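You operate a simulated robot arm through the tools that you are given. There is no shell and no other tool. Be economical: measure what you need, move in short steps, check, and stop when the job is done.

You are at the controls of a simulated robot arm. One attempt, no reset.

Task
Take the pale brush and put it on the work top of the filter rack. Take the rag on the top of the low table and put it away on the high shelf of the store rack. Put the banded board on the top of the slat bench away on the top of the door bench. Take the green bar from the bed of the corner press and leave it on the right end of the mark press. Shut the cans door. Take the wax block from the left end of the wax roller and put it on the top of the green shelf. Open the cabinet door, take the peg box from the top of the low cupboard and put it on the bottom shelf of the olive cabinet, then shut the door. The order is free. Set down upright: green bar, wax block.
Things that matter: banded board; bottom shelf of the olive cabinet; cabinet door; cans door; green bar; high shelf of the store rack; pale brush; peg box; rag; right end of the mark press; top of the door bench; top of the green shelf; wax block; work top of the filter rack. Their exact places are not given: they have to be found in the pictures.

The check looks at the end state, three seconds after you hand in, the way a careful person would. Anything else that was tipped, shoved, dropped, spilled or broken makes it a failure.

Robot
A 7-joint arm with a two-finger parallel gripper on a trunk, on a base that drives. Base frame: it is fixed to the floor where the robot stands at the start and does not move with it; the origin is under the middle of the robot, x ahead of it, y to its left, z up; the surface under the hand at the start is at about z = 0.62. Lengths are in m, angles in rad, forces in N, time in s.
With the tool pointing down near the work surface it reaches from about 0.1 to 0.48 m from the robot's upright axis, wherever it stands. Its first joint turns from -2.897 to 2.897 rad. Places, roughly: banded board (24x6x3 cm) [2.8, 0.5, 0.7]; bottom shelf of the olive cabinet (58x24 cm) [-6.16, 7.78, 1.56]; cabinet door [-6, 7.8, 2]; cans door [-5.7, 7.6, 0.3]; green bar (9x2x3 cm) [-5.9, 6.9, 0.7]; high shelf of the store rack (133x20 cm) [2.22, -2.14, 1.04]; pale brush (8x5x5 cm) [0.5, -0.2, 0.6]; peg box [-6, 8, 0.75]; rag (9x6x3 cm) [0.4, 0.1, 0.6]; right end of the mark press (15x34 cm) [-5.8, 6.28, 0.72]; top of the door bench [-2.2, 10.2, 0.9]; top of the green shelf (52x22 cm) [-6.16, 7.76, 1.2]; wax block [-6, 8.75, 0.75]; work top of the filter rack [0.3, -2, 0.8]. Payload 1.57 kg.
The TCP is the grasp point between the finger pads, 0.03 m short of the fingertips. In the tool frame z runs along the fingers and y along their closing line. Largest opening 0.08 m; finger width 0.017, thickness 0.012; the body of the gripper, 0.04 by 0.082 m, starts 0.08 m behind the TCP.
Orientation is that of the tool frame in the base frame, as [roll, pitch, yaw] about the fixed x, y, z axes, in that order (R = Rz(yaw) Ry(pitch) Rx(roll)). With the fingers straight down and closing along the base's y, the tool's x points along the base's -x, its y along +y and its z along -z.

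Tools
- The arm moves only by the tool drive_tool. Its argument "targets" is a list of rows, each a list of 7 numbers: the turn, a rotation vector about the tool's x, y, z in rad, then the shift along the tool's x, y, z in mm, then the opening, from 0 (shut) to 1 (fully open). In form: [[ax, ay, az, dx, dy, dz, jaw], ...]. A call has 1 to 8 rows; each row is the pose to reach, as a shift and turn from the pose commanded when the call began, along the tool's axes at that moment. Each row takes 0.2 s and may step no farther than 0.05 m and 0.15 rad from the row before; otherwise, or with a gripper value out of range, the whole call is refused. A pose out of reach is approached as far as the arm can. The call stops where the force on the tool passes 40 N (or 10 N more than at its start, if that is more) or the arm is blocked; 0.2 s more then pass. The fingers move at their own pace (about 0.072 m/s each) and stop on an object; they squeeze with about 32 N. The grip force told is the motor's: it shows also when the fingers shut on nothing. Time passes only in rows, and 0.2 s behind the last, so rows that repeat a pose let the fingers close. It gives the time, the measured TCP pose, the force on the tool (base axes), the opening and the grip force at its end, in the units of the frame above (readings bear some noise), with the torque about the TCP (base axes, N m) and any sound that the robot's microphone picked up, and new pictures: "show" is both (left out), scene, wrist or none.
- Cameras (640 x 400 px; columns grow to the right, rows downward): "scene" is now at [0.2327, -0.0003, 1.4428]; the picture's right is [0.02, -1.00, 0.00], its down [-0.93, -0.02, -0.36] and it looks along [0.36, 0.01, -0.93] (base axes); focal length 248 px, centre (320, 200). "wrist" rides on the gripper at [0.072, -0.007, -0.122] in the tool frame; the picture's right is [0.09, 1.00, 0.00], its down [-0.84, 0.08, -0.54] and it looks along [-0.54, 0.05, 0.84] (tool axes); focal length 238 px, centre (320, 200).
- lift_body(by): slides the trunk up (or, below 0, down) by that many m; the arm and the scene camera ride with it, the base frame stays. It gives what a move gives, with no picture.
- drive_base(legs): drives the robot by 1 to 6 legs, each [ahead, left, turn to the left] in m, m and rad, along the robot's own axes; the way and the turn of a leg run together, so that a leg with both is an arc; at most 1.5 m and 3.142 rad a leg. The arm and the cameras ride along, it lands a little off, and it stops where it bumps. It gives what a move gives, and a new picture of the scene camera.
- pan_tilt(pan, tilt): turns the head with the scene camera to pan (to the left, within 1.501 rad either way) and tilt (down, from -0.506 to 1.204), counted from straight ahead of the robot. It gives what a move gives, and a new picture of the scene camera.
- pixel_to_xyz(camera, pixels): for up to 12 pixels [column, row] of the newest picture of that camera ("zoom" is the newest enlarged one), the place [x, y, z] in the base frame of the surface seen there, good to about 0.002 m, but the place of the scene camera against the robot may be out by one fixed shift of up to 0.012 m in any direction. The clock stands still meanwhile.
- zoom(camera, box): a new picture of the part [left, top, right, bottom] of that camera's present view, enlarged. The clock stands still meanwhile.
- close_job(): hands the job in; it is judged then, once.

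Keep the steps short. Do not move on a guess: measure, check each grasp and each placing, and mend mistakes. In all there are 145 turns and 260 pictures (those below and enlarged ones count). Leave the gripper open and the arm clear of the work at the hand-in unless told otherwise, and finish with a single line.

The tools are called after "Request:" by a JSON object that holds its "name" and its "arguments". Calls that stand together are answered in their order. drive_tool: Moves the arm, as the interface text tells. Its arguments: {"type":"object","properties":{"targets":{"type":"array","items":{"type":"array","items":{"type":"number"}}},"show":{"type":"string","enum":["both","scene","wrist","none"]}},"required":["targets"]} The other tools are called the same way: lift_body (by) slides the trunk up or down; drive_base (legs) drives the base; pan_tilt (pan, tilt) turns the head that bears the scene camera; pixel_to_xyz (camera, pixels) gives the place of the surface under pixels of a picture; zoom (camera, box) takes an enlarged picture of a part of a camera's view; close_job () hands the job in.

At the start:

```text
time: 0.0
ee_pos: [0.3519, 0.0615, 0.8974]
tool_rot: [3.141, 0.001, 3.141]
force: [-0.7, 0.3, 0.6]
wrist_torque: [0.02, 0.02, 0.03]
width: 0.08
finger_force: 0.2
trunk travel left (down, up): [-0.699, 0.291]
robot x, y, heading: [0.0037, 0.0044, -0.001]
head pan, tilt: [0.017, 1.201]
```

scene: 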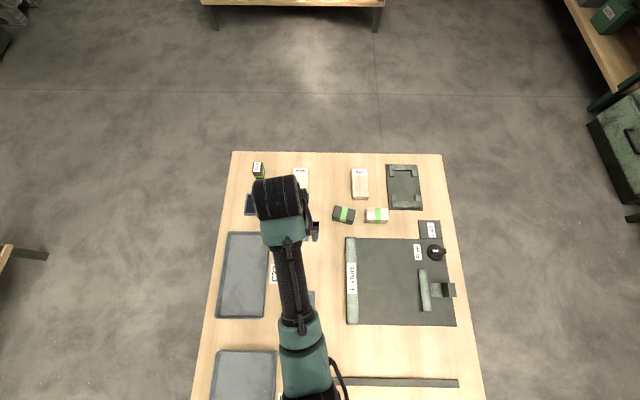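
wrist: 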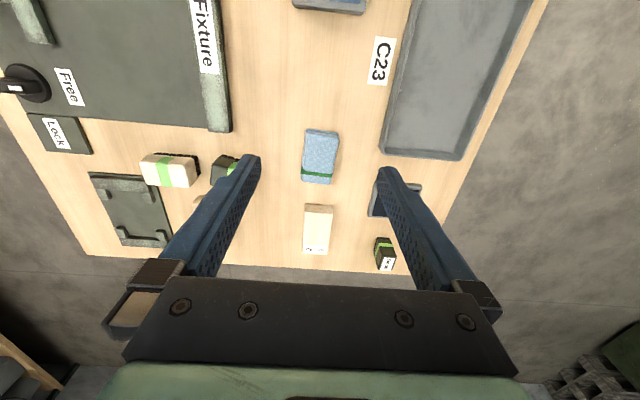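

I see the low table with several small things. I zoom both views to identify the rag (blue one?) and the pale brush (pale with green band?).

Request:
{"name": "zoom", "arguments": {"camera": "wrist", "box": [120, 100, 440, 300]}}

Request:
{"name": "zoom", "arguments": {"camera": "scene", "box": [230, 140, 470, 290]}}

Request:
{"name": "pixel_to_xyz", "arguments": {"camera": "wrist", "pixels": [[320, 157], [171, 170], [318, 228], [225, 168], [300, 200], [310, 134], [316, 180]]}}

Request:
{"name": "pixel_to_xyz", "arguments": {"camera": "scene", "pixels": [[377, 215], [344, 214], [360, 185], [290, 10], [600, 30], [258, 170]]}}

```text
2.00 times, centred on (280, 200) of wrist
```

zoom: 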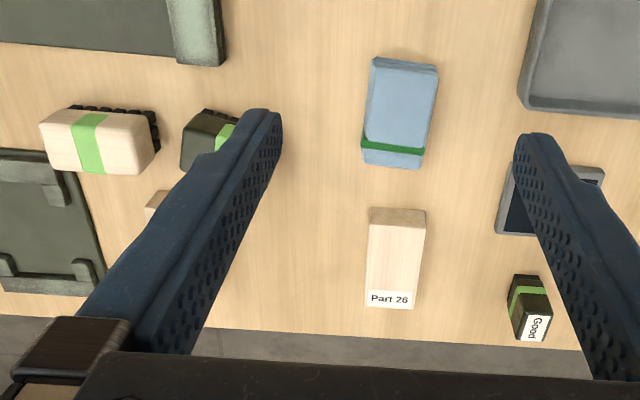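

```text
2.67 times, centred on (350, 215) of scene
```

zoom: 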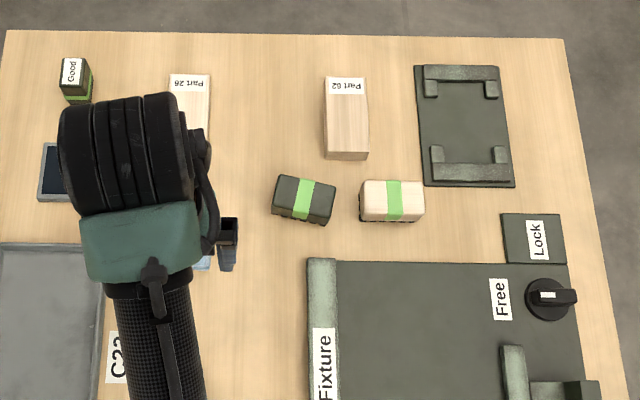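

```text
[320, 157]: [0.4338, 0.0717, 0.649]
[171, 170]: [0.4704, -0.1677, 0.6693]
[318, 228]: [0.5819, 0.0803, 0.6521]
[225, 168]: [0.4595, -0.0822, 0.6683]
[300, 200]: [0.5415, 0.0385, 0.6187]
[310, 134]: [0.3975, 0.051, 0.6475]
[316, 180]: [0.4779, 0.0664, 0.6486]
```

```text
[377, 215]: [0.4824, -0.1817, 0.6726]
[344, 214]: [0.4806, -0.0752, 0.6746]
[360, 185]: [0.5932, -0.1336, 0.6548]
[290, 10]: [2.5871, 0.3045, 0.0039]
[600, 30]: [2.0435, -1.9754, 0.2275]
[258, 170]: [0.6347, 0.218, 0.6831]
```

Blue rag with green band at ~(0.437,0.07), pale brush at ~(0.475,-0.175). I measure the brush and rag corners for their angle, and pan the head to look around later.

Request:
{"name": "pixel_to_xyz", "arguments": {"camera": "wrist", "pixels": [[143, 164], [187, 156], [150, 184], [195, 185], [308, 133], [336, 135], [303, 177], [330, 180]]}}

Request:
{"name": "pixel_to_xyz", "arguments": {"camera": "scene", "pixels": [[366, 209], [388, 209], [366, 220], [388, 221], [400, 398], [460, 382], [234, 154], [441, 156]]}}

Request:
{"name": "pan_tilt", "arguments": {"pan": -1.3, "tilt": 0.5}}

Request:
{"name": "pan_tilt", "arguments": {"pan": -0.3, "tilt": 0.4}}

```text
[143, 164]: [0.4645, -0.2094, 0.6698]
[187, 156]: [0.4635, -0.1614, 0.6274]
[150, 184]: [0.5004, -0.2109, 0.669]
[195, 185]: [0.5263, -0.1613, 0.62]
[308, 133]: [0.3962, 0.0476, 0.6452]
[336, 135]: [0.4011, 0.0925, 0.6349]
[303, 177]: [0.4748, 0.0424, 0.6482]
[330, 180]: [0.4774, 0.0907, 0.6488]
```

```text
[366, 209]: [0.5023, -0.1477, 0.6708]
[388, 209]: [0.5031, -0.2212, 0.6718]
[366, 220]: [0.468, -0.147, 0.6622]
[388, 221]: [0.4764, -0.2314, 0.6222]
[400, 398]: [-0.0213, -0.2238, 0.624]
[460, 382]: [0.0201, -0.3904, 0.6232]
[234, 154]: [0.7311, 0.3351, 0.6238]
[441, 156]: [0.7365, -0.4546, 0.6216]
```

```text
time: 1.5
ee_pos: [0.3504, 0.061, 0.8974]
tool_rot: [-3.141, 0.0, -3.141]
force: [0.2, -0.4, 0.0]
wrist_torque: [0.0, -0.01, 0.01]
width: 0.08
finger_force: 0.1
trunk travel left (down, up): [-0.699, 0.291]
robot x, y, heading: [0.0007, 0.0009, -0.001]
head pan, tilt: [-1.3, 0.499]
```

scene: 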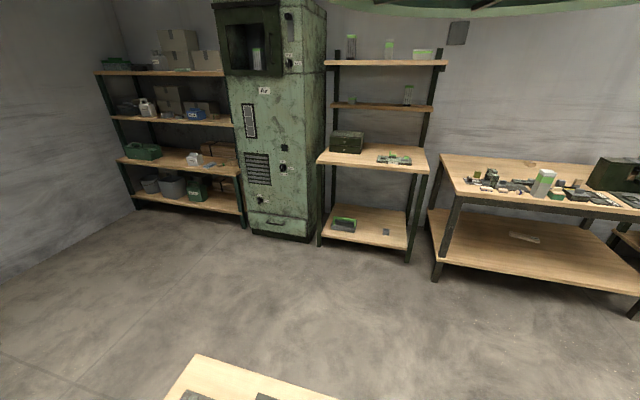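

```text
time: 2.8
ee_pos: [0.3509, 0.0612, 0.8968]
tool_rot: [-3.141, 0.0, -3.141]
force: [-0.4, -0.4, -0.3]
wrist_torque: [-0.02, -0.02, 0.01]
width: 0.0797
finger_force: 0.1
trunk travel left (down, up): [-0.699, 0.291]
robot x, y, heading: [-0.0014, -0.0008, -0.0]
head pan, tilt: [-0.3, 0.4]
```

scene: 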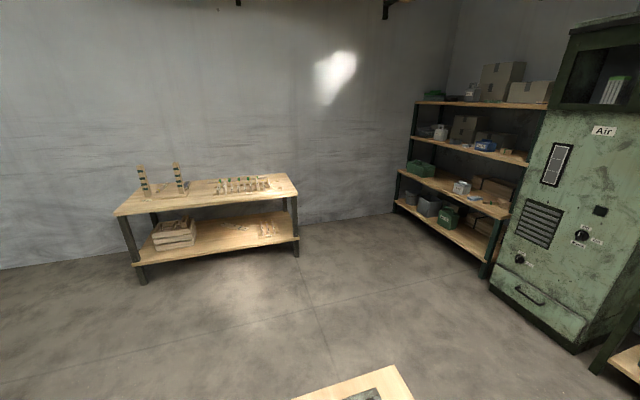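

Brush's long axis lies along y, so I turn the hand 90° and go above it.

Request:
{"name": "drive_tool", "arguments": {"targets": [[0, 0, 0.15, -15, -29, 0, 1], [0, 0, 0.3, -31, -58, 0, 1], [0, 0, 0.45, -46, -87, 0, 1], [0, 0, 0.6, -62, -116, 0, 1], [0, 0, 0.75, -77, -145, 0, 1], [0, 0, 0.9, -93, -174, 0, 1], [0, 0, 1.05, -108, -203, 0, 1], [0, 0, 1.2, -124, -233, 0, 1]], "show": "none"}}

Request:
{"name": "drive_tool", "arguments": {"targets": [[0, 0, 0.13, 0, 0, 30, 1], [0, 0, 0.26, 0, 0, 60, 1], [0, 0, 0.371, 0, 0, 90, 1], [0, 0, 0.371, 0, 0, 110, 1], [0, 0, 0.371, 0, 0, 110, 1]], "show": "wrist"}}

```text
time: 4.5
ee_pos: [0.4744, -0.1719, 0.8981]
tool_rot: [-3.14, 0.0, 1.939]
force: [0.0, -0.3, 0.8]
wrist_torque: [0.06, -0.01, -0.02]
width: 0.0799
finger_force: 0.1
trunk travel left (down, up): [-0.699, 0.291]
robot x, y, heading: [-0.001, 0.0011, 0.001]
head pan, tilt: [-0.3, 0.4]
```

```text
time: 5.8
ee_pos: [0.4747, -0.1726, 0.7875]
tool_rot: [-3.141, 0.0, 1.569]
force: [0.0, -0.9, -0.4]
wrist_torque: [0.01, 0.02, 0.0]
width: 0.0801
finger_force: 0.0
trunk travel left (down, up): [-0.699, 0.291]
robot x, y, heading: [0.0002, 0.0026, -0.001]
head pan, tilt: [-0.3, 0.4]
```

wrist: 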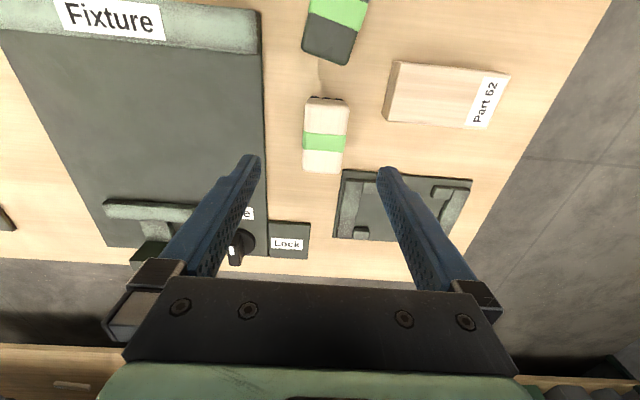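

The brush shows at (323,140). Measure its centre and corners.

Request:
{"name": "pixel_to_xyz", "arguments": {"camera": "wrist", "pixels": [[324, 142], [308, 106], [346, 106], [304, 170], [340, 171], [324, 105], [322, 171]]}}

Request:
{"name": "zoom", "arguments": {"camera": "wrist", "box": [240, 60, 400, 200]}}

```text
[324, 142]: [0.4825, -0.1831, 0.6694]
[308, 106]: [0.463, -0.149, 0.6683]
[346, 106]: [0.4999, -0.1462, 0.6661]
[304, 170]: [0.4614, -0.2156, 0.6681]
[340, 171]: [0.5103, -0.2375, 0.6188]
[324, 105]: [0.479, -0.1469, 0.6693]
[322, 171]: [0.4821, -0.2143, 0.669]
```

```text
2.86 times, centred on (320, 130) of wrist
```

zoom: 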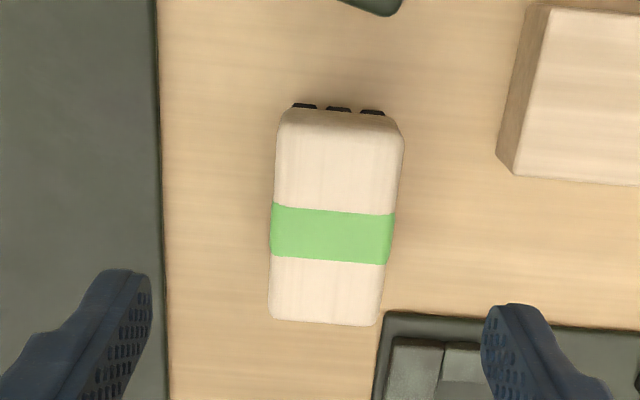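

Brush centre (0.481,-0.182), turned about 2-3°. Descend around it, then close.

Request:
{"name": "drive_tool", "arguments": {"targets": [[0, 0, -0.04, -9, 6, 0, 1], [0, 0, -0.04, -9, 6, 40, 1], [0, 0, -0.04, -9, 6, 80, 1], [0, 0, -0.04, -9, 6, 110, 1], [0, 0, -0.04, -9, 6, 127, 1], [0, 0, -0.04, -9, 6, 127, 1]], "show": "wrist"}}

```text
time: 7.2
ee_pos: [0.4732, -0.1819, 0.7023]
tool_rot: [-3.141, 0.001, 1.61]
force: [0.0, -0.2, 0.5]
wrist_torque: [-0.02, 0.02, -0.01]
width: 0.0798
finger_force: 0.1
out of reach, approached as far as the arm can: row 4, 5, 6
trunk travel left (down, up): [-0.699, 0.291]
robot x, y, heading: [0.0014, 0.0004, -0.002]
head pan, tilt: [-0.3, 0.4]
```

wrist: 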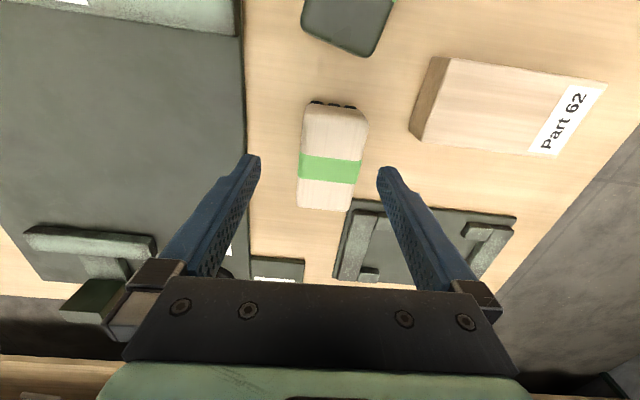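

The arm falls short in depth; lowering the trunk a little gives reach. Lower by 0.1 after raising the tool likewise.

Request:
{"name": "drive_tool", "arguments": {"targets": [[0, 0, 0, 0, 0, -40, 1], [0, 0, 0, 0, 0, -70, 1]], "show": "none"}}

Request:
{"name": "lift_body", "arguments": {"by": -0.08}}

Request:
{"name": "drive_tool", "arguments": {"targets": [[0, 0, 0, 0, 0, 0, 1]], "show": "wrist"}}

```text
time: 7.8
ee_pos: [0.4723, -0.181, 0.7711]
tool_rot: [-3.141, -0.002, 1.61]
force: [-0.3, 1.0, -0.6]
wrist_torque: [0.03, 0.04, -0.01]
width: 0.0802
finger_force: 0.0
trunk travel left (down, up): [-0.699, 0.291]
robot x, y, heading: [0.0022, 0.0003, -0.001]
head pan, tilt: [-0.3, 0.4]
```

```text
time: 8.9
ee_pos: [0.4735, -0.1816, 0.6913]
tool_rot: [3.141, 0.001, 1.612]
force: [-0.1, 0.4, -0.4]
wrist_torque: [-0.02, 0.0, -0.01]
width: 0.0798
finger_force: 0.0
trunk travel left (down, up): [-0.619, 0.371]
robot x, y, heading: [0.0004, 0.0027, -0.001]
head pan, tilt: [-0.3, 0.4]
```

```text
time: 9.3
ee_pos: [0.4732, -0.182, 0.6912]
tool_rot: [3.141, -0.001, 1.613]
force: [1.0, -0.5, 0.6]
wrist_torque: [0.01, -0.02, 0.02]
width: 0.0799
finger_force: 0.1
trunk travel left (down, up): [-0.619, 0.371]
robot x, y, heading: [0.0007, -0.0006, -0.003]
head pan, tilt: [-0.3, 0.4]
```

wrist: 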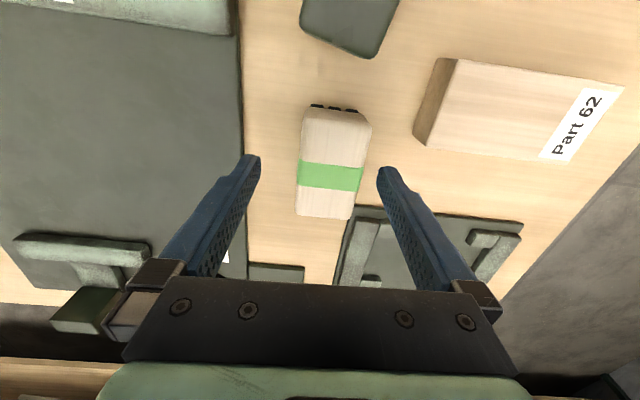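

Request:
{"name": "pixel_to_xyz", "arguments": {"camera": "wrist", "pixels": [[238, 130], [241, 145], [249, 200], [330, 175], [303, 112], [369, 125], [298, 212], [352, 216], [362, 215]]}}

```text
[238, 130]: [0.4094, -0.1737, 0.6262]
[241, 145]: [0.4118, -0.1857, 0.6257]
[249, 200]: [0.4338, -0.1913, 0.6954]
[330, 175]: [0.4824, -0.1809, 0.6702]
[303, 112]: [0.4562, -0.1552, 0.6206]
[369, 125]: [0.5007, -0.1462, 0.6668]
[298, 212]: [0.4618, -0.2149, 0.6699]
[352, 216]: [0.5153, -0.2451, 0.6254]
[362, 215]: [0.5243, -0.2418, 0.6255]
```

Request:
{"name": "drive_tool", "arguments": {"targets": [[0, 0, 0, 0, 8, 0, 0.9], [0, 0, 0, 0, 8, 16, 0.9], [0, 0, 0, 0, 8, 32, 0.9], [0, 0, 0, 0, 8, 32, 0], [0, 0, 0, 0, 8, 32, 0], [0, 0, 0, 0, 8, 32, 0]], "show": "wrist"}}

```text
time: 10.7
ee_pos: [0.4821, -0.1812, 0.6592]
tool_rot: [-3.141, 0.001, 1.612]
force: [0.2, -0.4, 0.7]
wrist_torque: [0.01, -0.01, -0.02]
width: 0.0438
finger_force: 32.2
trunk travel left (down, up): [-0.619, 0.371]
robot x, y, heading: [0.0003, -0.0007, 0.002]
head pan, tilt: [-0.3, 0.4]
```

wrist: 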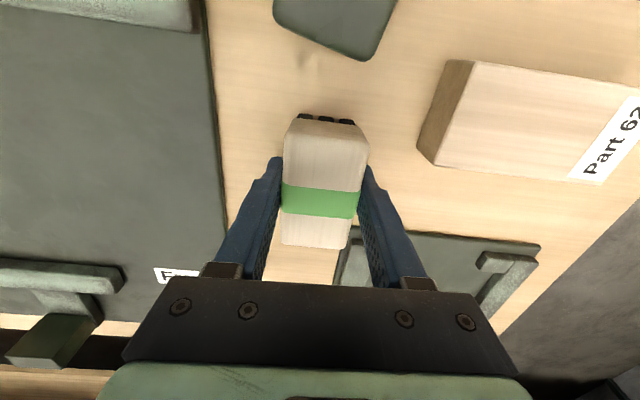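

Brush gripped (43.8 mm). Lift, draw in, and look down at the right side to see how robot stands against table.

Request:
{"name": "drive_tool", "arguments": {"targets": [[0, 0, 0, 0, 0, -40, 0], [0, 0, 0, 0, 0, -80, 0], [0, 0, 0, 0, 0, -120, 0], [0, 0, 0, 0, -30, -160, 0], [0, 0, 0, 0, -70, -190, 0], [0, 0, 0, 0, -110, -200, 0]], "show": "none"}}

Request:
{"name": "pan_tilt", "arguments": {"pan": -1.2, "tilt": 1.1}}

```text
time: 12.1
ee_pos: [0.3714, -0.1861, 0.8618]
tool_rot: [-3.137, 0.011, 1.619]
force: [-5.4, -3.2, -5.0]
wrist_torque: [0.32, -0.46, -0.01]
width: 0.0435
finger_force: 32.2
out of reach, approached as far as the arm can: row 5
trunk travel left (down, up): [-0.619, 0.371]
robot x, y, heading: [0.0031, 0.0027, -0.008]
head pan, tilt: [-0.3, 0.4]
```

```text
time: 13.3
ee_pos: [0.377, -0.1849, 0.864]
tool_rot: [3.137, 0.012, 1.634]
force: [-0.4, -0.1, -1.6]
wrist_torque: [0.01, -0.02, 0.02]
width: 0.0435
finger_force: 32.2
trunk travel left (down, up): [-0.619, 0.371]
robot x, y, heading: [-0.0017, 0.0011, -0.004]
head pan, tilt: [-1.201, 1.1]
```

scene: 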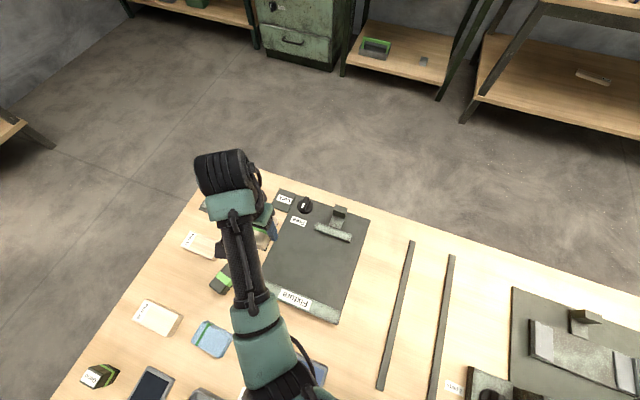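

Request:
{"name": "pixel_to_xyz", "arguments": {"camera": "scene", "pixels": [[636, 292], [415, 230], [270, 172], [600, 270], [440, 390], [385, 385], [520, 395], [450, 260], [410, 245], [300, 330]]}}

Request:
{"name": "pan_tilt", "arguments": {"pan": 1.3, "tilt": 1.1}}

```text
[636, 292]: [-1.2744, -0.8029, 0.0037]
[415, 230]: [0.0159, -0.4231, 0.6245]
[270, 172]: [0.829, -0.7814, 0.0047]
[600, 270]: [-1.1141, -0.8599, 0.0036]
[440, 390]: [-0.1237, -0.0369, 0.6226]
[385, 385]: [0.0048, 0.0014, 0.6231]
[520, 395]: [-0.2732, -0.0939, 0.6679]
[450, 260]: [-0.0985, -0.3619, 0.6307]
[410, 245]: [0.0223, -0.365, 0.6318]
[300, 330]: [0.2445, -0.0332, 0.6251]
```

```text
time: 15.6
ee_pos: [0.3772, -0.1839, 0.8626]
tool_rot: [3.137, 0.012, 1.632]
force: [1.0, 0.1, -1.4]
wrist_torque: [0.03, 0.01, 0.01]
width: 0.0433
finger_force: 31.3
trunk travel left (down, up): [-0.619, 0.371]
robot x, y, heading: [-0.0042, 0.0026, 0.002]
head pan, tilt: [1.3, 1.1]
```

scene: 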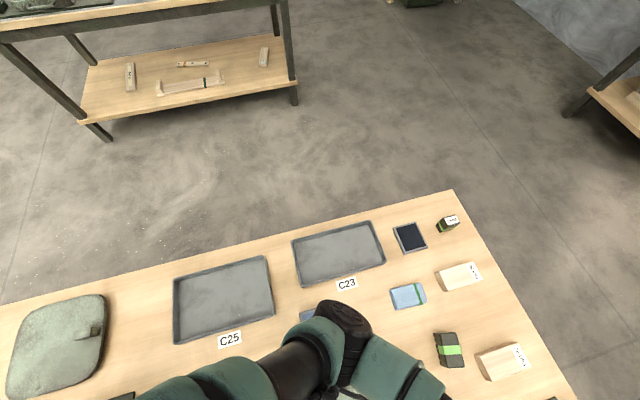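

The table seems to reach under the robot itself (z 0.623 at (0,0)). I turn the hand to look back at the robot with the wrist camera before driving.

Request:
{"name": "drive_tool", "arguments": {"targets": [[0, 0, 0.15, 0, 0, -20, 0], [0, 0, 0.3, 0, 0, -40, 0], [0, 0, 0.45, 0, 0, -40, 0], [0, 0, 0.6, 0, 0, -40, 0], [0, 0, 0.75, 0, 0, -40, 0], [0, 0, 0.9, 0, 0, -40, 0], [0, 0, 1.05, 0, 0, -40, 0], [0, 0, 1.2, 0, 0, -40, 0]], "show": "wrist"}}

```text
time: 17.4
ee_pos: [0.3728, -0.1867, 0.8993]
tool_rot: [3.14, 0.0, 0.409]
force: [-0.1, 0.1, -1.1]
wrist_torque: [0.02, -0.01, 0.0]
width: 0.044
finger_force: 32.3
trunk travel left (down, up): [-0.619, 0.371]
robot x, y, heading: [0.0003, 0.0008, -0.002]
head pan, tilt: [1.3, 1.1]
```

wrist: 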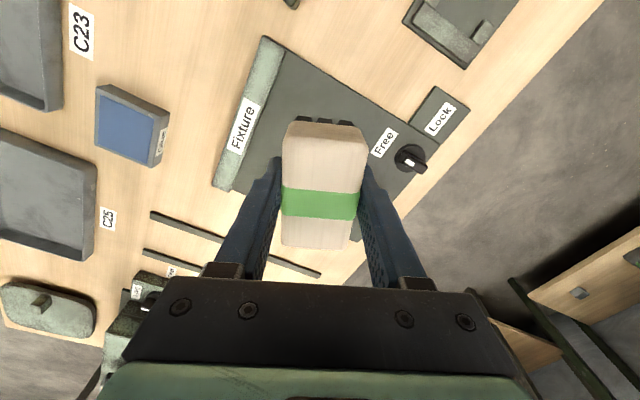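

No column on the table: the robot seems to ride from above. I try a small drive to the right with the tool raised.

Request:
{"name": "lift_body", "arguments": {"by": 0.2}}

Request:
{"name": "pan_tilt", "arguments": {"pan": -1.4, "tilt": -0.3}}

Request:
{"name": "drive_base", "arguments": {"legs": [[0, -0.3, 0]]}}

```text
time: 19.6
ee_pos: [0.3714, -0.1856, 1.0994]
tool_rot: [-3.14, 0.001, 0.412]
force: [0.5, -0.4, 0.0]
wrist_torque: [0.0, -0.01, -0.01]
width: 0.0436
finger_force: 31.6
trunk travel left (down, up): [-0.819, 0.171]
robot x, y, heading: [-0.0004, -0.0006, -0.002]
head pan, tilt: [1.3, 1.1]
```

```text
time: 22.0
ee_pos: [0.371, -0.1866, 1.1001]
tool_rot: [-3.141, 0.0, 0.411]
force: [-1.0, 0.2, -0.7]
wrist_torque: [0.02, -0.02, -0.03]
width: 0.0435
finger_force: 32.5
trunk travel left (down, up): [-0.819, 0.171]
robot x, y, heading: [0.0017, -0.0021, 0.0]
head pan, tilt: [-1.4, -0.3]
```

scene: 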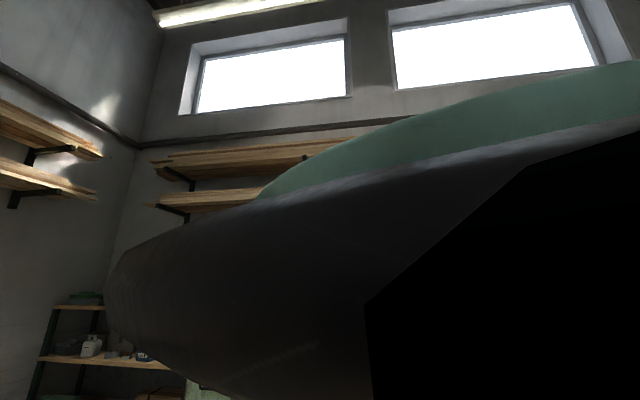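

```text
time: 24.0
ee_pos: [0.3695, -0.4865, 1.0996]
tool_rot: [3.142, 0.002, 0.41]
force: [0.0, -0.4, -1.2]
wrist_torque: [0.04, 0.01, 0.01]
width: 0.0435
finger_force: 32.1
trunk travel left (down, up): [-0.819, 0.171]
robot x, y, heading: [0.0013, -0.2997, -0.002]
head pan, tilt: [-1.4, -0.3]
```

scene: 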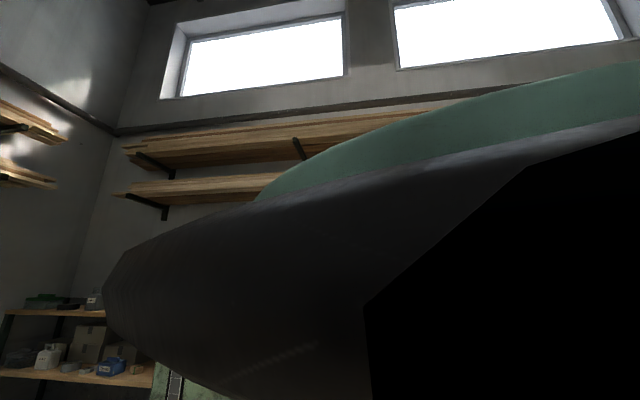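

The base floats freely over the table. Turn to face the filter rack and approach to (0.3,-0.8), then look.

Request:
{"name": "pan_tilt", "arguments": {"pan": 0, "tilt": 0.6}}

Request:
{"name": "drive_base", "arguments": {"legs": [[0, 0, -1.57], [0.5, 0.3, 0]]}}

```text
time: 25.5
ee_pos: [0.37, -0.4858, 1.0994]
tool_rot: [3.141, 0.0, 0.409]
force: [-0.3, 0.2, -1.7]
wrist_torque: [0.01, 0.02, -0.05]
width: 0.0436
finger_force: 31.9
trunk travel left (down, up): [-0.819, 0.171]
robot x, y, heading: [-0.0019, -0.2988, 0.003]
head pan, tilt: [0.0, 0.6]
```

scene: 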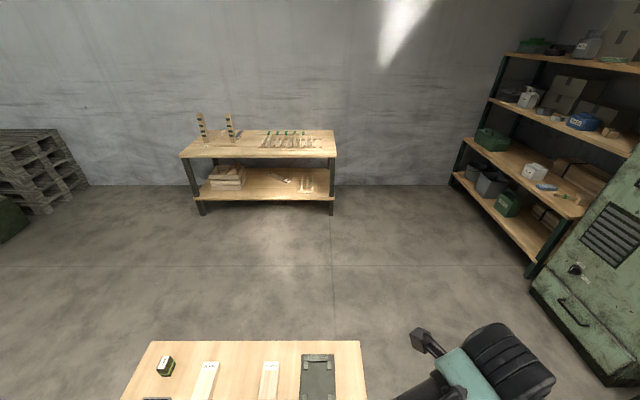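

```text
time: 32.7
ee_pos: [0.1065, -1.1725, 1.0989]
tool_rot: [-3.141, -0.001, -1.173]
force: [0.7, 0.1, -1.6]
wrist_torque: [0.0, 0.01, 0.01]
width: 0.0434
finger_force: 32.6
trunk travel left (down, up): [-0.819, 0.171]
robot x, y, heading: [0.2943, -0.8031, -1.58]
head pan, tilt: [0.0, 0.6]
```

scene: 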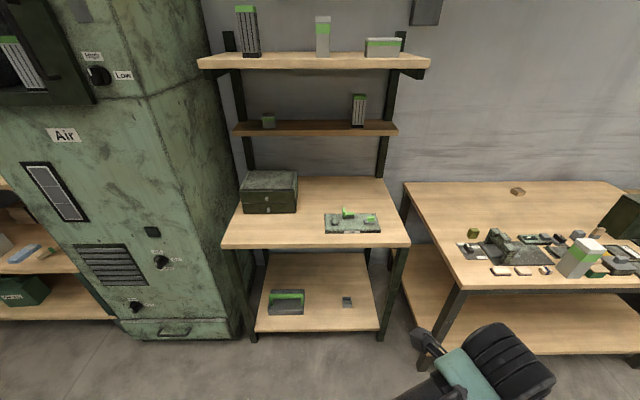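

I see the filter rack; the work top spans (222-410, 180-245). Measure its edges, obstacles and upper shelves.

Request:
{"name": "pixel_to_xyz", "arguments": {"camera": "scene", "pixels": [[224, 244], [408, 242], [290, 230], [300, 192], [330, 230], [245, 210], [295, 212], [315, 134], [315, 68], [240, 190], [385, 190], [370, 240]]}}

Request:
{"name": "pixel_to_xyz", "arguments": {"camera": "scene", "pixels": [[200, 66], [428, 66], [90, 8], [150, 70], [30, 95], [327, 18], [297, 173], [243, 183]]}}

```text
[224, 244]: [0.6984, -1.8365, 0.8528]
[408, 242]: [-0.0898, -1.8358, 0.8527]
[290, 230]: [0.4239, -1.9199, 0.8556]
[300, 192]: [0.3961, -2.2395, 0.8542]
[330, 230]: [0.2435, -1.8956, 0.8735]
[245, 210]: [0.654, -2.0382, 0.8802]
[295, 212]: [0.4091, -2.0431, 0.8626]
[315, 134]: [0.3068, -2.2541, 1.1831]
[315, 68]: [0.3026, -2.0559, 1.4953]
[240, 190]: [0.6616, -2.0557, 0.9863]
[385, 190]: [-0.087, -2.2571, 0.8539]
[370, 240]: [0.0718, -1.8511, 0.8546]
```

```text
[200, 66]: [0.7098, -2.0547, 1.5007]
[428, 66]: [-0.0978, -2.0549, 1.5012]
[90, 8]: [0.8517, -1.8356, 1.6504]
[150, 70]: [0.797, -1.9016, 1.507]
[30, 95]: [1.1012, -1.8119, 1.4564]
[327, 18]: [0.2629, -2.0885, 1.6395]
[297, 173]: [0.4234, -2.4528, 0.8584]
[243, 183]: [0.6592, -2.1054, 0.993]
```

Free area in front of the green box around (0.47,-1.93), top z≈0.855. Drive so that the tool hangs there.

Request:
{"name": "drive_base", "arguments": {"legs": [[0.5, 0.2, 0], [0.23, 0.13, 0]]}}

Request:
{"name": "lift_body", "arguments": {"by": -0.16}}

Request:
{"name": "drive_tool", "arguments": {"targets": [[0, 0, 0, 0, 0, 0, 0]], "show": "both"}}

```text
time: 37.3
ee_pos: [0.4238, -1.9097, 1.0987]
tool_rot: [3.141, 0.0, -1.175]
force: [-0.1, 0.0, -0.1]
wrist_torque: [-0.01, 0.01, -0.04]
width: 0.0435
finger_force: 32.2
trunk travel left (down, up): [-0.819, 0.171]
robot x, y, heading: [0.6183, -1.5407, -1.581]
head pan, tilt: [0.0, 0.6]
```

scene: 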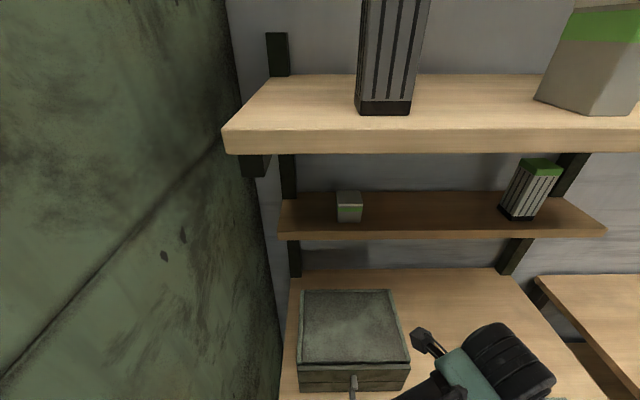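

```text
time: 39.4
ee_pos: [0.4232, -1.9106, 0.978]
tool_rot: [-3.14, -0.001, -1.176]
force: [0.0, 0.3, -0.8]
wrist_torque: [0.02, 0.04, -0.02]
width: 0.0433
finger_force: 32.0
trunk travel left (down, up): [-0.697, 0.293]
robot x, y, heading: [0.6135, -1.542, -1.581]
head pan, tilt: [0.0, 0.6]
stopped: the arm was blocked; the commanded pose is now the measured one
```

```text
time: 39.8
ee_pos: [0.423, -1.9115, 0.9771]
tool_rot: [-3.139, -0.003, -1.175]
force: [1.1, 0.1, -1.5]
wrist_torque: [-0.05, 0.03, 0.0]
width: 0.0436
finger_force: 32.5
trunk travel left (down, up): [-0.697, 0.293]
robot x, y, heading: [0.6161, -1.5448, -1.585]
head pan, tilt: [0.0, 0.6]
```

scene: 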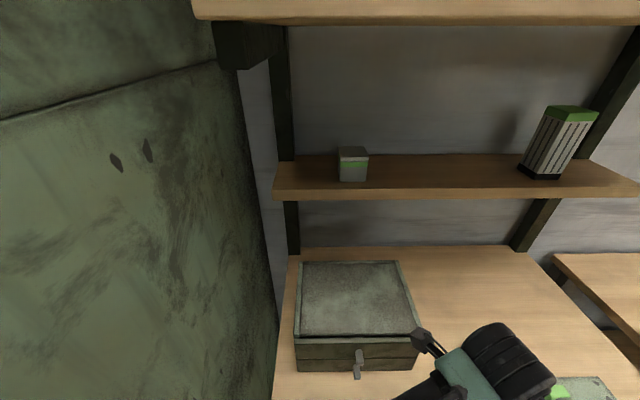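
wrist: 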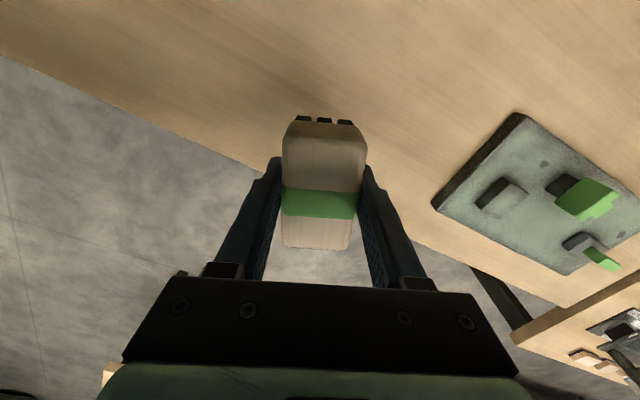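

The trunk stopped short (something blocked). I go on down with the arm only, slowly: about 75 mm first.

Request:
{"name": "drive_tool", "arguments": {"targets": [[0, 0, 0, 0, 0, 25, 0], [0, 0, 0, 0, 0, 50, 0], [0, 0, 0, 0, 0, 70, 0], [0, 0, 0, 0, 0, 70, 0]], "show": "wrist"}}

```text
time: 40.8
ee_pos: [0.4239, -1.9125, 0.9078]
tool_rot: [-3.141, -0.002, -1.174]
force: [0.7, 0.7, -1.5]
wrist_torque: [0.01, 0.0, -0.03]
width: 0.0435
finger_force: 32.2
trunk travel left (down, up): [-0.697, 0.293]
robot x, y, heading: [0.6189, -1.5447, -1.588]
head pan, tilt: [0.0, 0.6]
```

wrist: 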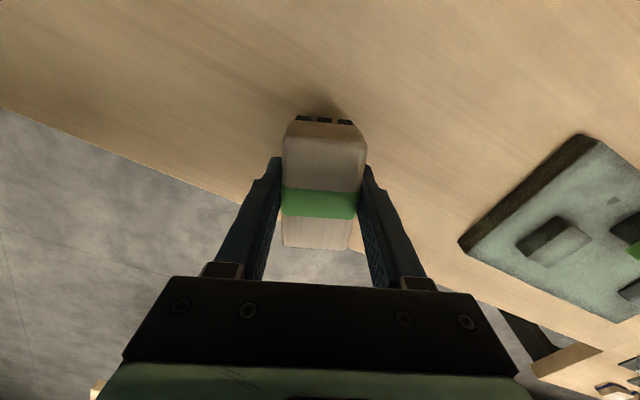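

Request:
{"name": "drive_tool", "arguments": {"targets": [[0, 0, 0, 0, 0, 6, 0], [0, 0, 0, 0, 0, 10, 0], [0, 0, 0, 0, 0, 13, 0], [0, 0, 0, 0, 0, 16, 0], [0, 0, 0, 0, 0, 18, 0]], "show": "none"}}

```text
time: 42.0
ee_pos: [0.4236, -1.9115, 0.8895]
tool_rot: [-3.14, -0.003, -1.174]
force: [-0.8, 0.7, -1.6]
wrist_torque: [0.0, -0.02, -0.02]
width: 0.0435
finger_force: 32.0
trunk travel left (down, up): [-0.697, 0.293]
robot x, y, heading: [0.6158, -1.5429, -1.584]
head pan, tilt: [0.0, 0.6]
```

Request:
{"name": "drive_tool", "arguments": {"targets": [[0, 0, 0, 0, 0, 2, 0], [0, 0, 0, 0, 0, 4, 0], [0, 0, 0, 0, 0, 6, 0], [0, 0, 0, 0, 0, 8, 0], [0, 0, 0, 0, 0, 8, 0]], "show": "wrist"}}

```text
time: 43.1
ee_pos: [0.4226, -1.911, 0.883]
tool_rot: [3.14, -0.006, -1.173]
force: [3.4, -0.8, 31.6]
wrist_torque: [0.05, -0.1, -0.07]
width: 0.0435
finger_force: 32.1
trunk travel left (down, up): [-0.697, 0.293]
robot x, y, heading: [0.6129, -1.5394, -1.585]
head pan, tilt: [0.0, 0.6]
```

wrist: 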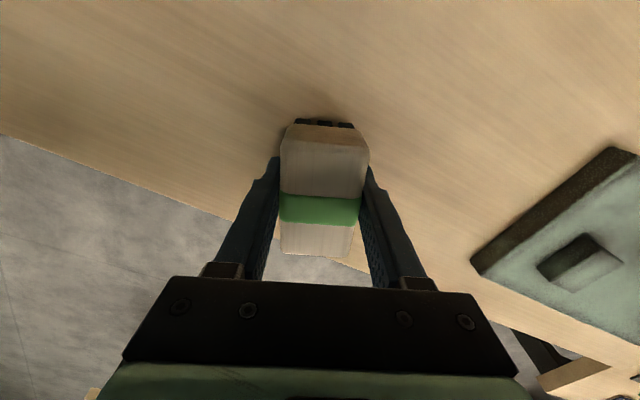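

Contact at 0.883. Ease up 2 mm, open, then raise.

Request:
{"name": "drive_tool", "arguments": {"targets": [[0, 0, 0, 0, 0, -2, 0], [0, 0, 0, 0, 0, -2, 1], [0, 0, 0, 0, 0, -2, 1], [0, 0, 0, 0, 0, -2, 1], [0, 0, 0, 0, 0, -40, 1], [0, 0, 0, 0, 0, -80, 1], [0, 0, 0, 0, 0, -120, 1], [0, 0, 0, 0, 0, -160, 1]], "show": "wrist"}}

```text
time: 45.0
ee_pos: [0.422, -1.9108, 1.0421]
tool_rot: [-3.14, -0.002, -1.174]
force: [0.0, 0.0, -0.4]
wrist_torque: [-0.01, -0.06, 0.01]
width: 0.08
finger_force: 0.0
trunk travel left (down, up): [-0.697, 0.293]
robot x, y, heading: [0.6128, -1.543, -1.583]
head pan, tilt: [0.0, 0.6]
```

wrist: 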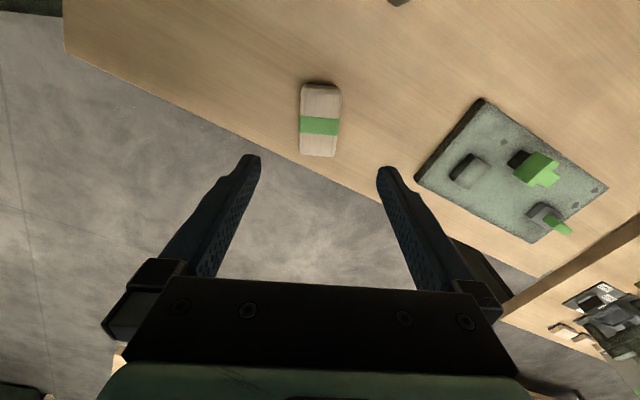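

Brush stands on the work top. Now back to the low table for the rag: back up ~1.98 m and turn the hand to grip across y.

Request:
{"name": "drive_base", "arguments": {"legs": [[-1.0, 0, 0], [-0.98, -0.01, 0]]}}

Request:
{"name": "drive_tool", "arguments": {"targets": [[0, 0, -0.14, 0, 0, 0, 1], [0, 0, -0.28, 0, 0, 0, 1], [0, 0, -0.42, 0, 0, 0, 1], [0, 0, -0.56, 0, 0, 0, 1], [0, 0, -0.7, 0, 0, 0, 1], [0, 0, -0.84, 0, 0, 0, 1], [0, 0, -0.98, 0, 0, 0, 1], [0, 0, -1.11, 0, 0, 0, 1]], "show": "wrist"}}

```text
time: 49.9
ee_pos: [0.4358, -0.9536, 1.0414]
tool_rot: [-3.141, 0.001, -1.166]
force: [0.0, -0.9, -0.2]
wrist_torque: [0.03, 0.01, 0.0]
width: 0.0801
finger_force: 0.0
trunk travel left (down, up): [-0.697, 0.293]
robot x, y, heading: [0.6249, -0.5805, -1.575]
head pan, tilt: [0.0, 0.6]
stopped in leg 1: the robot was blocked; the commanded pose is now the measured one
```

scene: 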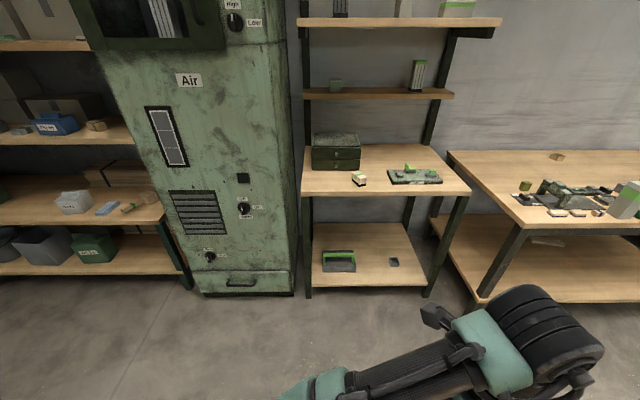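

```text
time: 51.7
ee_pos: [0.4365, -0.953, 1.0425]
tool_rot: [-3.141, 0.001, -0.055]
force: [0.2, -0.6, -1.3]
wrist_torque: [-0.03, -0.03, 0.02]
width: 0.0802
finger_force: 0.1
trunk travel left (down, up): [-0.697, 0.293]
robot x, y, heading: [0.6254, -0.584, -1.578]
head pan, tilt: [0.0, 0.6]
```

wrist: 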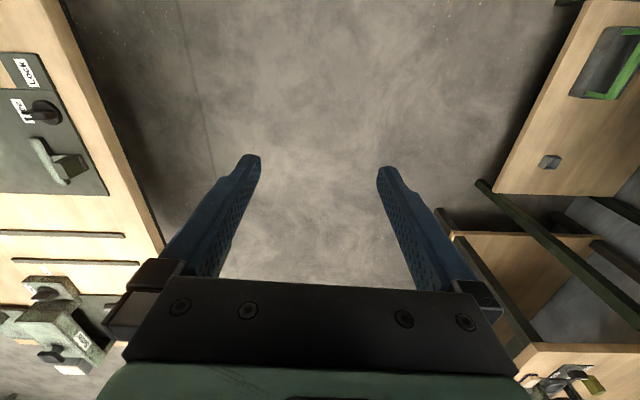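

The robot was blocked at y≈-0.58. I look to both sides to find what it touches.

Request:
{"name": "pan_tilt", "arguments": {"pan": 1.5, "tilt": 0.9}}

Request:
{"name": "pan_tilt", "arguments": {"pan": -1.5, "tilt": 0.9}}

```text
time: 53.3
ee_pos: [0.4359, -0.9531, 1.0421]
tool_rot: [-3.14, -0.001, -0.058]
force: [0.7, 0.2, 0.1]
wrist_torque: [0.02, 0.0, -0.03]
width: 0.0802
finger_force: 0.0
trunk travel left (down, up): [-0.697, 0.293]
robot x, y, heading: [0.6229, -0.5784, -1.575]
head pan, tilt: [1.499, 0.901]
```

scene: 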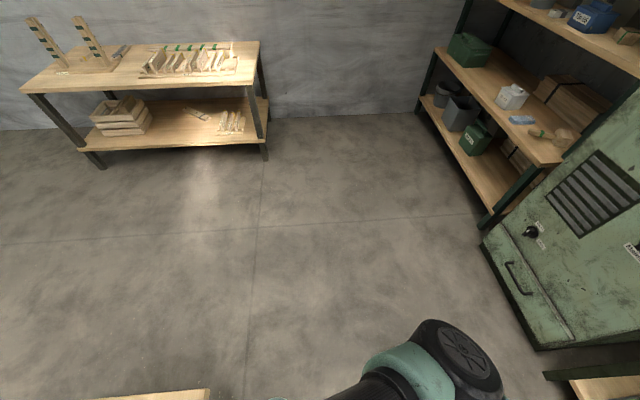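

```text
time: 55.9
ee_pos: [0.4344, -0.9525, 1.0443]
tool_rot: [-3.141, 0.001, -0.056]
force: [0.2, 1.0, 0.3]
wrist_torque: [-0.02, -0.02, 0.01]
width: 0.08
finger_force: 0.2
trunk travel left (down, up): [-0.697, 0.293]
robot x, y, heading: [0.6193, -0.5828, -1.575]
head pan, tilt: [-1.499, 0.901]
```

scene: 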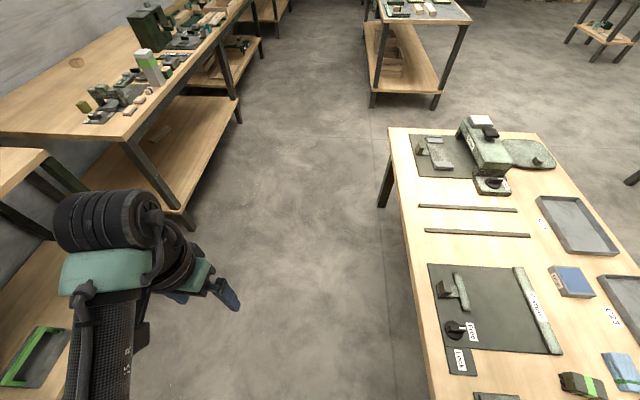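

Request:
{"name": "pixel_to_xyz", "arguments": {"camera": "scene", "pixels": [[110, 220], [100, 270], [100, 350], [70, 395], [470, 370], [620, 395], [400, 160]]}}

Request:
{"name": "pan_tilt", "arguments": {"pan": 0.7, "tilt": 1.2}}

```text
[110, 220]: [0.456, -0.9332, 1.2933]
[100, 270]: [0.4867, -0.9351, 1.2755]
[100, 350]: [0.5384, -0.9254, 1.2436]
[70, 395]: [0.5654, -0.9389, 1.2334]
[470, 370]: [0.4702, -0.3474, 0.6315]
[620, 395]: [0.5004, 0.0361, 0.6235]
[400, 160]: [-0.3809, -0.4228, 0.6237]
```

```text
time: 58.0
ee_pos: [0.4354, -0.9527, 1.0437]
tool_rot: [-3.14, 0.0, -0.058]
force: [-0.7, 0.0, -0.2]
wrist_torque: [0.0, 0.0, 0.0]
width: 0.0799
finger_force: 0.1
trunk travel left (down, up): [-0.697, 0.293]
robot x, y, heading: [0.6248, -0.578, -1.575]
head pan, tilt: [0.7, 1.201]
```

scene: 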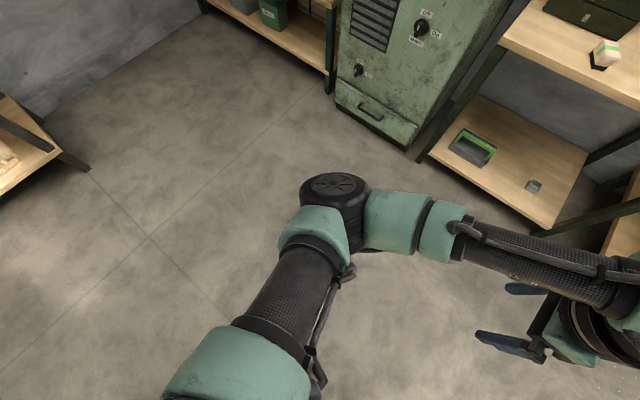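

Request:
{"name": "pixel_to_xyz", "arguments": {"camera": "scene", "pixels": [[335, 185], [320, 235], [290, 290], [240, 370], [400, 220], [500, 250]]}}

Request:
{"name": "lift_body", "arguments": {"by": 0.14}}

Request:
{"name": "drive_base", "arguments": {"legs": [[-0.25, 0, 0]]}}

```text
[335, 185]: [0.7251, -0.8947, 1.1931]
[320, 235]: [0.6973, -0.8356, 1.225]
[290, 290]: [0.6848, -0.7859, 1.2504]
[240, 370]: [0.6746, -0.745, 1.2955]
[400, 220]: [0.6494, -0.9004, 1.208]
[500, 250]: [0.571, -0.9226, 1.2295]
```

```text
time: 59.6
ee_pos: [0.4354, -0.9517, 1.182]
tool_rot: [-3.139, -0.002, -0.059]
force: [-0.8, -0.1, -1.4]
wrist_torque: [0.01, -0.01, 0.01]
width: 0.0802
finger_force: 0.0
trunk travel left (down, up): [-0.837, 0.153]
robot x, y, heading: [0.6243, -0.585, -1.575]
head pan, tilt: [0.7, 1.201]
```

```text
time: 60.4
ee_pos: [0.4353, -0.9514, 1.1815]
tool_rot: [-3.141, 0.0, -0.058]
force: [-0.5, 0.4, 0.9]
wrist_torque: [-0.01, 0.0, -0.04]
width: 0.0801
finger_force: 0.0
trunk travel left (down, up): [-0.837, 0.153]
robot x, y, heading: [0.622, -0.5817, -1.579]
head pan, tilt: [0.7, 1.201]
stopped in leg 1: the robot was blocked; the commanded pose is now the measured one
```

scene: 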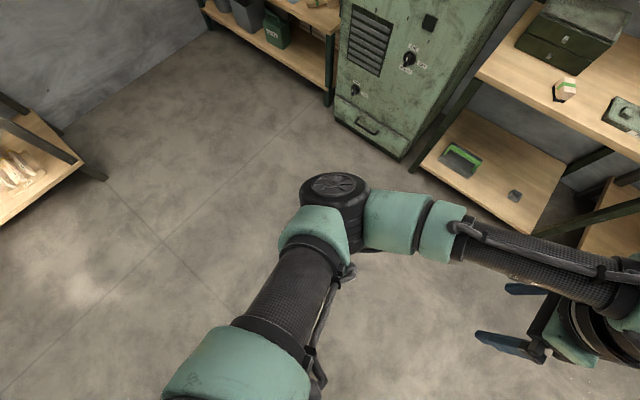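

The base seems to catch a table leg near (0.7,-0.43); it fitted under the table at x≈0.1-0.3 before. I shift to x≈0.27 and back under the table there.

Request:
{"name": "drive_base", "arguments": {"legs": [[0.1, 0, 0], [0, -0.35, 0], [-1.1, 0, 0]]}}

Request:
{"name": "drive_tool", "arguments": {"targets": [[0, 0, 0, 45, 0, 0, 1], [0, 0, 0, 90, 0, 0, 1], [0, 0, 0, 135, 0, 20, 1], [0, 0, 0, 180, 0, 50, 1], [0, 0, 0, 225, 0, 90, 1], [0, 0, 0, 270, 0, 130, 1], [0, 0, 0, 310, 0, 150, 1]], "show": "wrist"}}

```text
time: 68.6
ee_pos: [0.0926, 0.0487, 1.1829]
tool_rot: [3.142, 0.0, -0.055]
force: [0.5, -0.3, 0.3]
wrist_torque: [-0.01, 0.0, 0.02]
width: 0.0802
finger_force: 0.0
trunk travel left (down, up): [-0.837, 0.153]
robot x, y, heading: [0.2797, 0.4183, -1.573]
head pan, tilt: [0.7, 1.201]
```

scene: 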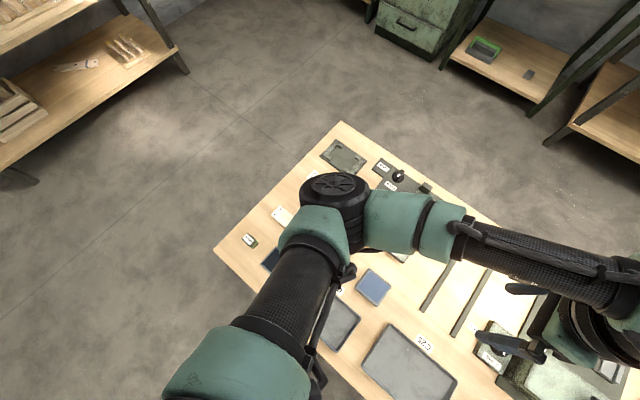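

```text
refused: row 4 steps farther than a row can; nothing moved
```

Request:
{"name": "drive_tool", "arguments": {"targets": [[0, 0, 0, 43, -5, 0, 1], [0, 0, 0, 86, -10, 0, 1], [0, 0, 0, 129, -15, 0, 1], [0, 0, 0, 172, -20, 0, 1], [0, 0, 0, 215, -25, 20, 1], [0, 0, 0, 258, -30, 40, 1], [0, 0, 0, 301, -35, 60, 1], [0, 0, 0, 343, -39, 80, 1]], "show": "none"}}

Request:
{"name": "lift_body", "arguments": {"by": -0.25}}

Request:
{"name": "drive_tool", "arguments": {"targets": [[0, 0, 0, 0, 0, 20, 1], [0, 0, 0, 0, 0, 50, 1]], "show": "wrist"}}

```text
time: 70.4
ee_pos: [0.4374, 0.0699, 1.1035]
tool_rot: [-3.141, -0.001, -0.052]
force: [-1.1, 0.2, 0.2]
wrist_torque: [-0.01, 0.02, -0.04]
width: 0.0801
finger_force: 0.1
trunk travel left (down, up): [-0.837, 0.153]
robot x, y, heading: [0.2825, 0.4198, -1.573]
head pan, tilt: [0.7, 1.201]
```

```text
time: 73.0
ee_pos: [0.4366, 0.0695, 0.853]
tool_rot: [3.141, -0.001, -0.056]
force: [-0.3, -0.2, -0.3]
wrist_torque: [-0.03, 0.02, -0.02]
width: 0.0801
finger_force: 0.1
trunk travel left (down, up): [-0.587, 0.403]
robot x, y, heading: [0.2779, 0.4174, -1.571]
head pan, tilt: [0.7, 1.201]
```

```text
time: 73.6
ee_pos: [0.4365, 0.0697, 0.8039]
tool_rot: [3.141, -0.002, -0.055]
force: [-0.6, 0.5, -0.1]
wrist_torque: [0.08, 0.0, -0.02]
width: 0.08
finger_force: 0.1
trunk travel left (down, up): [-0.587, 0.403]
robot x, y, heading: [0.2775, 0.422, -1.568]
head pan, tilt: [0.7, 1.201]
```

wrist: 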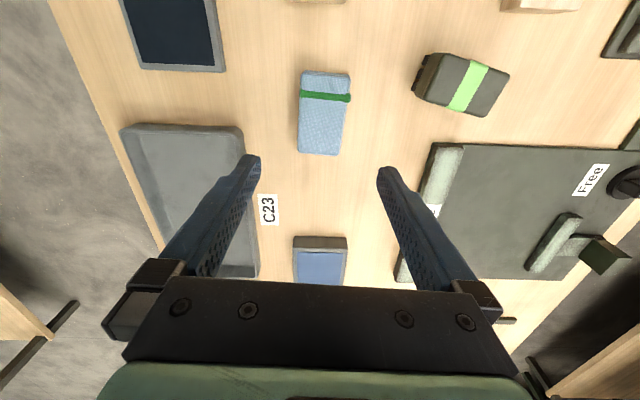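

Request:
{"name": "pixel_to_xyz", "arguments": {"camera": "wrist", "pixels": [[322, 118], [303, 75], [347, 77], [299, 148], [338, 152], [270, 110], [430, 200]]}}

Request:
{"name": "zoom", "arguments": {"camera": "wrist", "box": [240, 40, 420, 180]}}

```text
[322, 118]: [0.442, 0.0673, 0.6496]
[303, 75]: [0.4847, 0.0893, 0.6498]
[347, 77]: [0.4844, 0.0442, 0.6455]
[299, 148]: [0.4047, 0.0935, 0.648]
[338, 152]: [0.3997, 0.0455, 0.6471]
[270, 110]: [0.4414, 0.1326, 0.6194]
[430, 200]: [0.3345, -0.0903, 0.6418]
```

```text
2.86 times, centred on (330, 110) of wrist
```

zoom: 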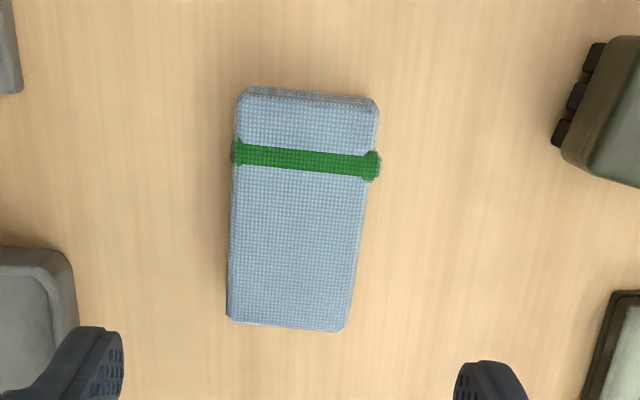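

Rag centre (0.441,0.068), top 0.649. Descend to TCP 0.654 and close.

Request:
{"name": "drive_tool", "arguments": {"targets": [[0, 0, 0, 4, 2, 40, 0.85], [0, 0, 0, 4, 2, 85, 0.85], [0, 0, 0, 4, 2, 125, 0.85], [0, 0, 0, 4, 2, 150, 0.85], [0, 0, 0, 4, 2, 150, 0], [0, 0, 0, 4, 2, 150, 0], [0, 0, 0, 4, 2, 150, 0]], "show": "wrist"}}

```text
time: 75.2
ee_pos: [0.4407, 0.0689, 0.6538]
tool_rot: [-3.139, 0.0, -0.055]
force: [0.3, 0.2, 0.8]
wrist_torque: [0.05, -0.01, 0.0]
width: 0.0549
finger_force: 32.3
trunk travel left (down, up): [-0.587, 0.403]
robot x, y, heading: [0.2798, 0.4176, -1.573]
head pan, tilt: [0.7, 1.201]
```

wrist: 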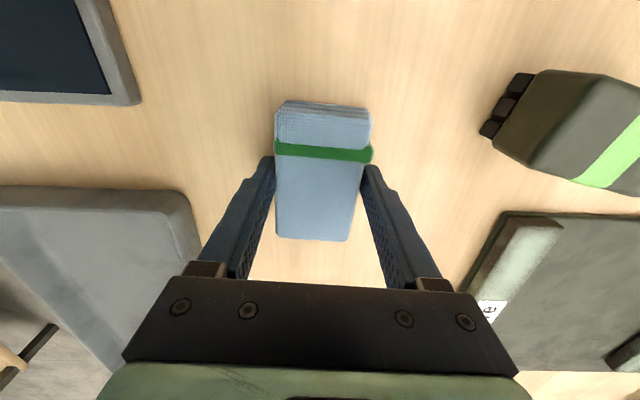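

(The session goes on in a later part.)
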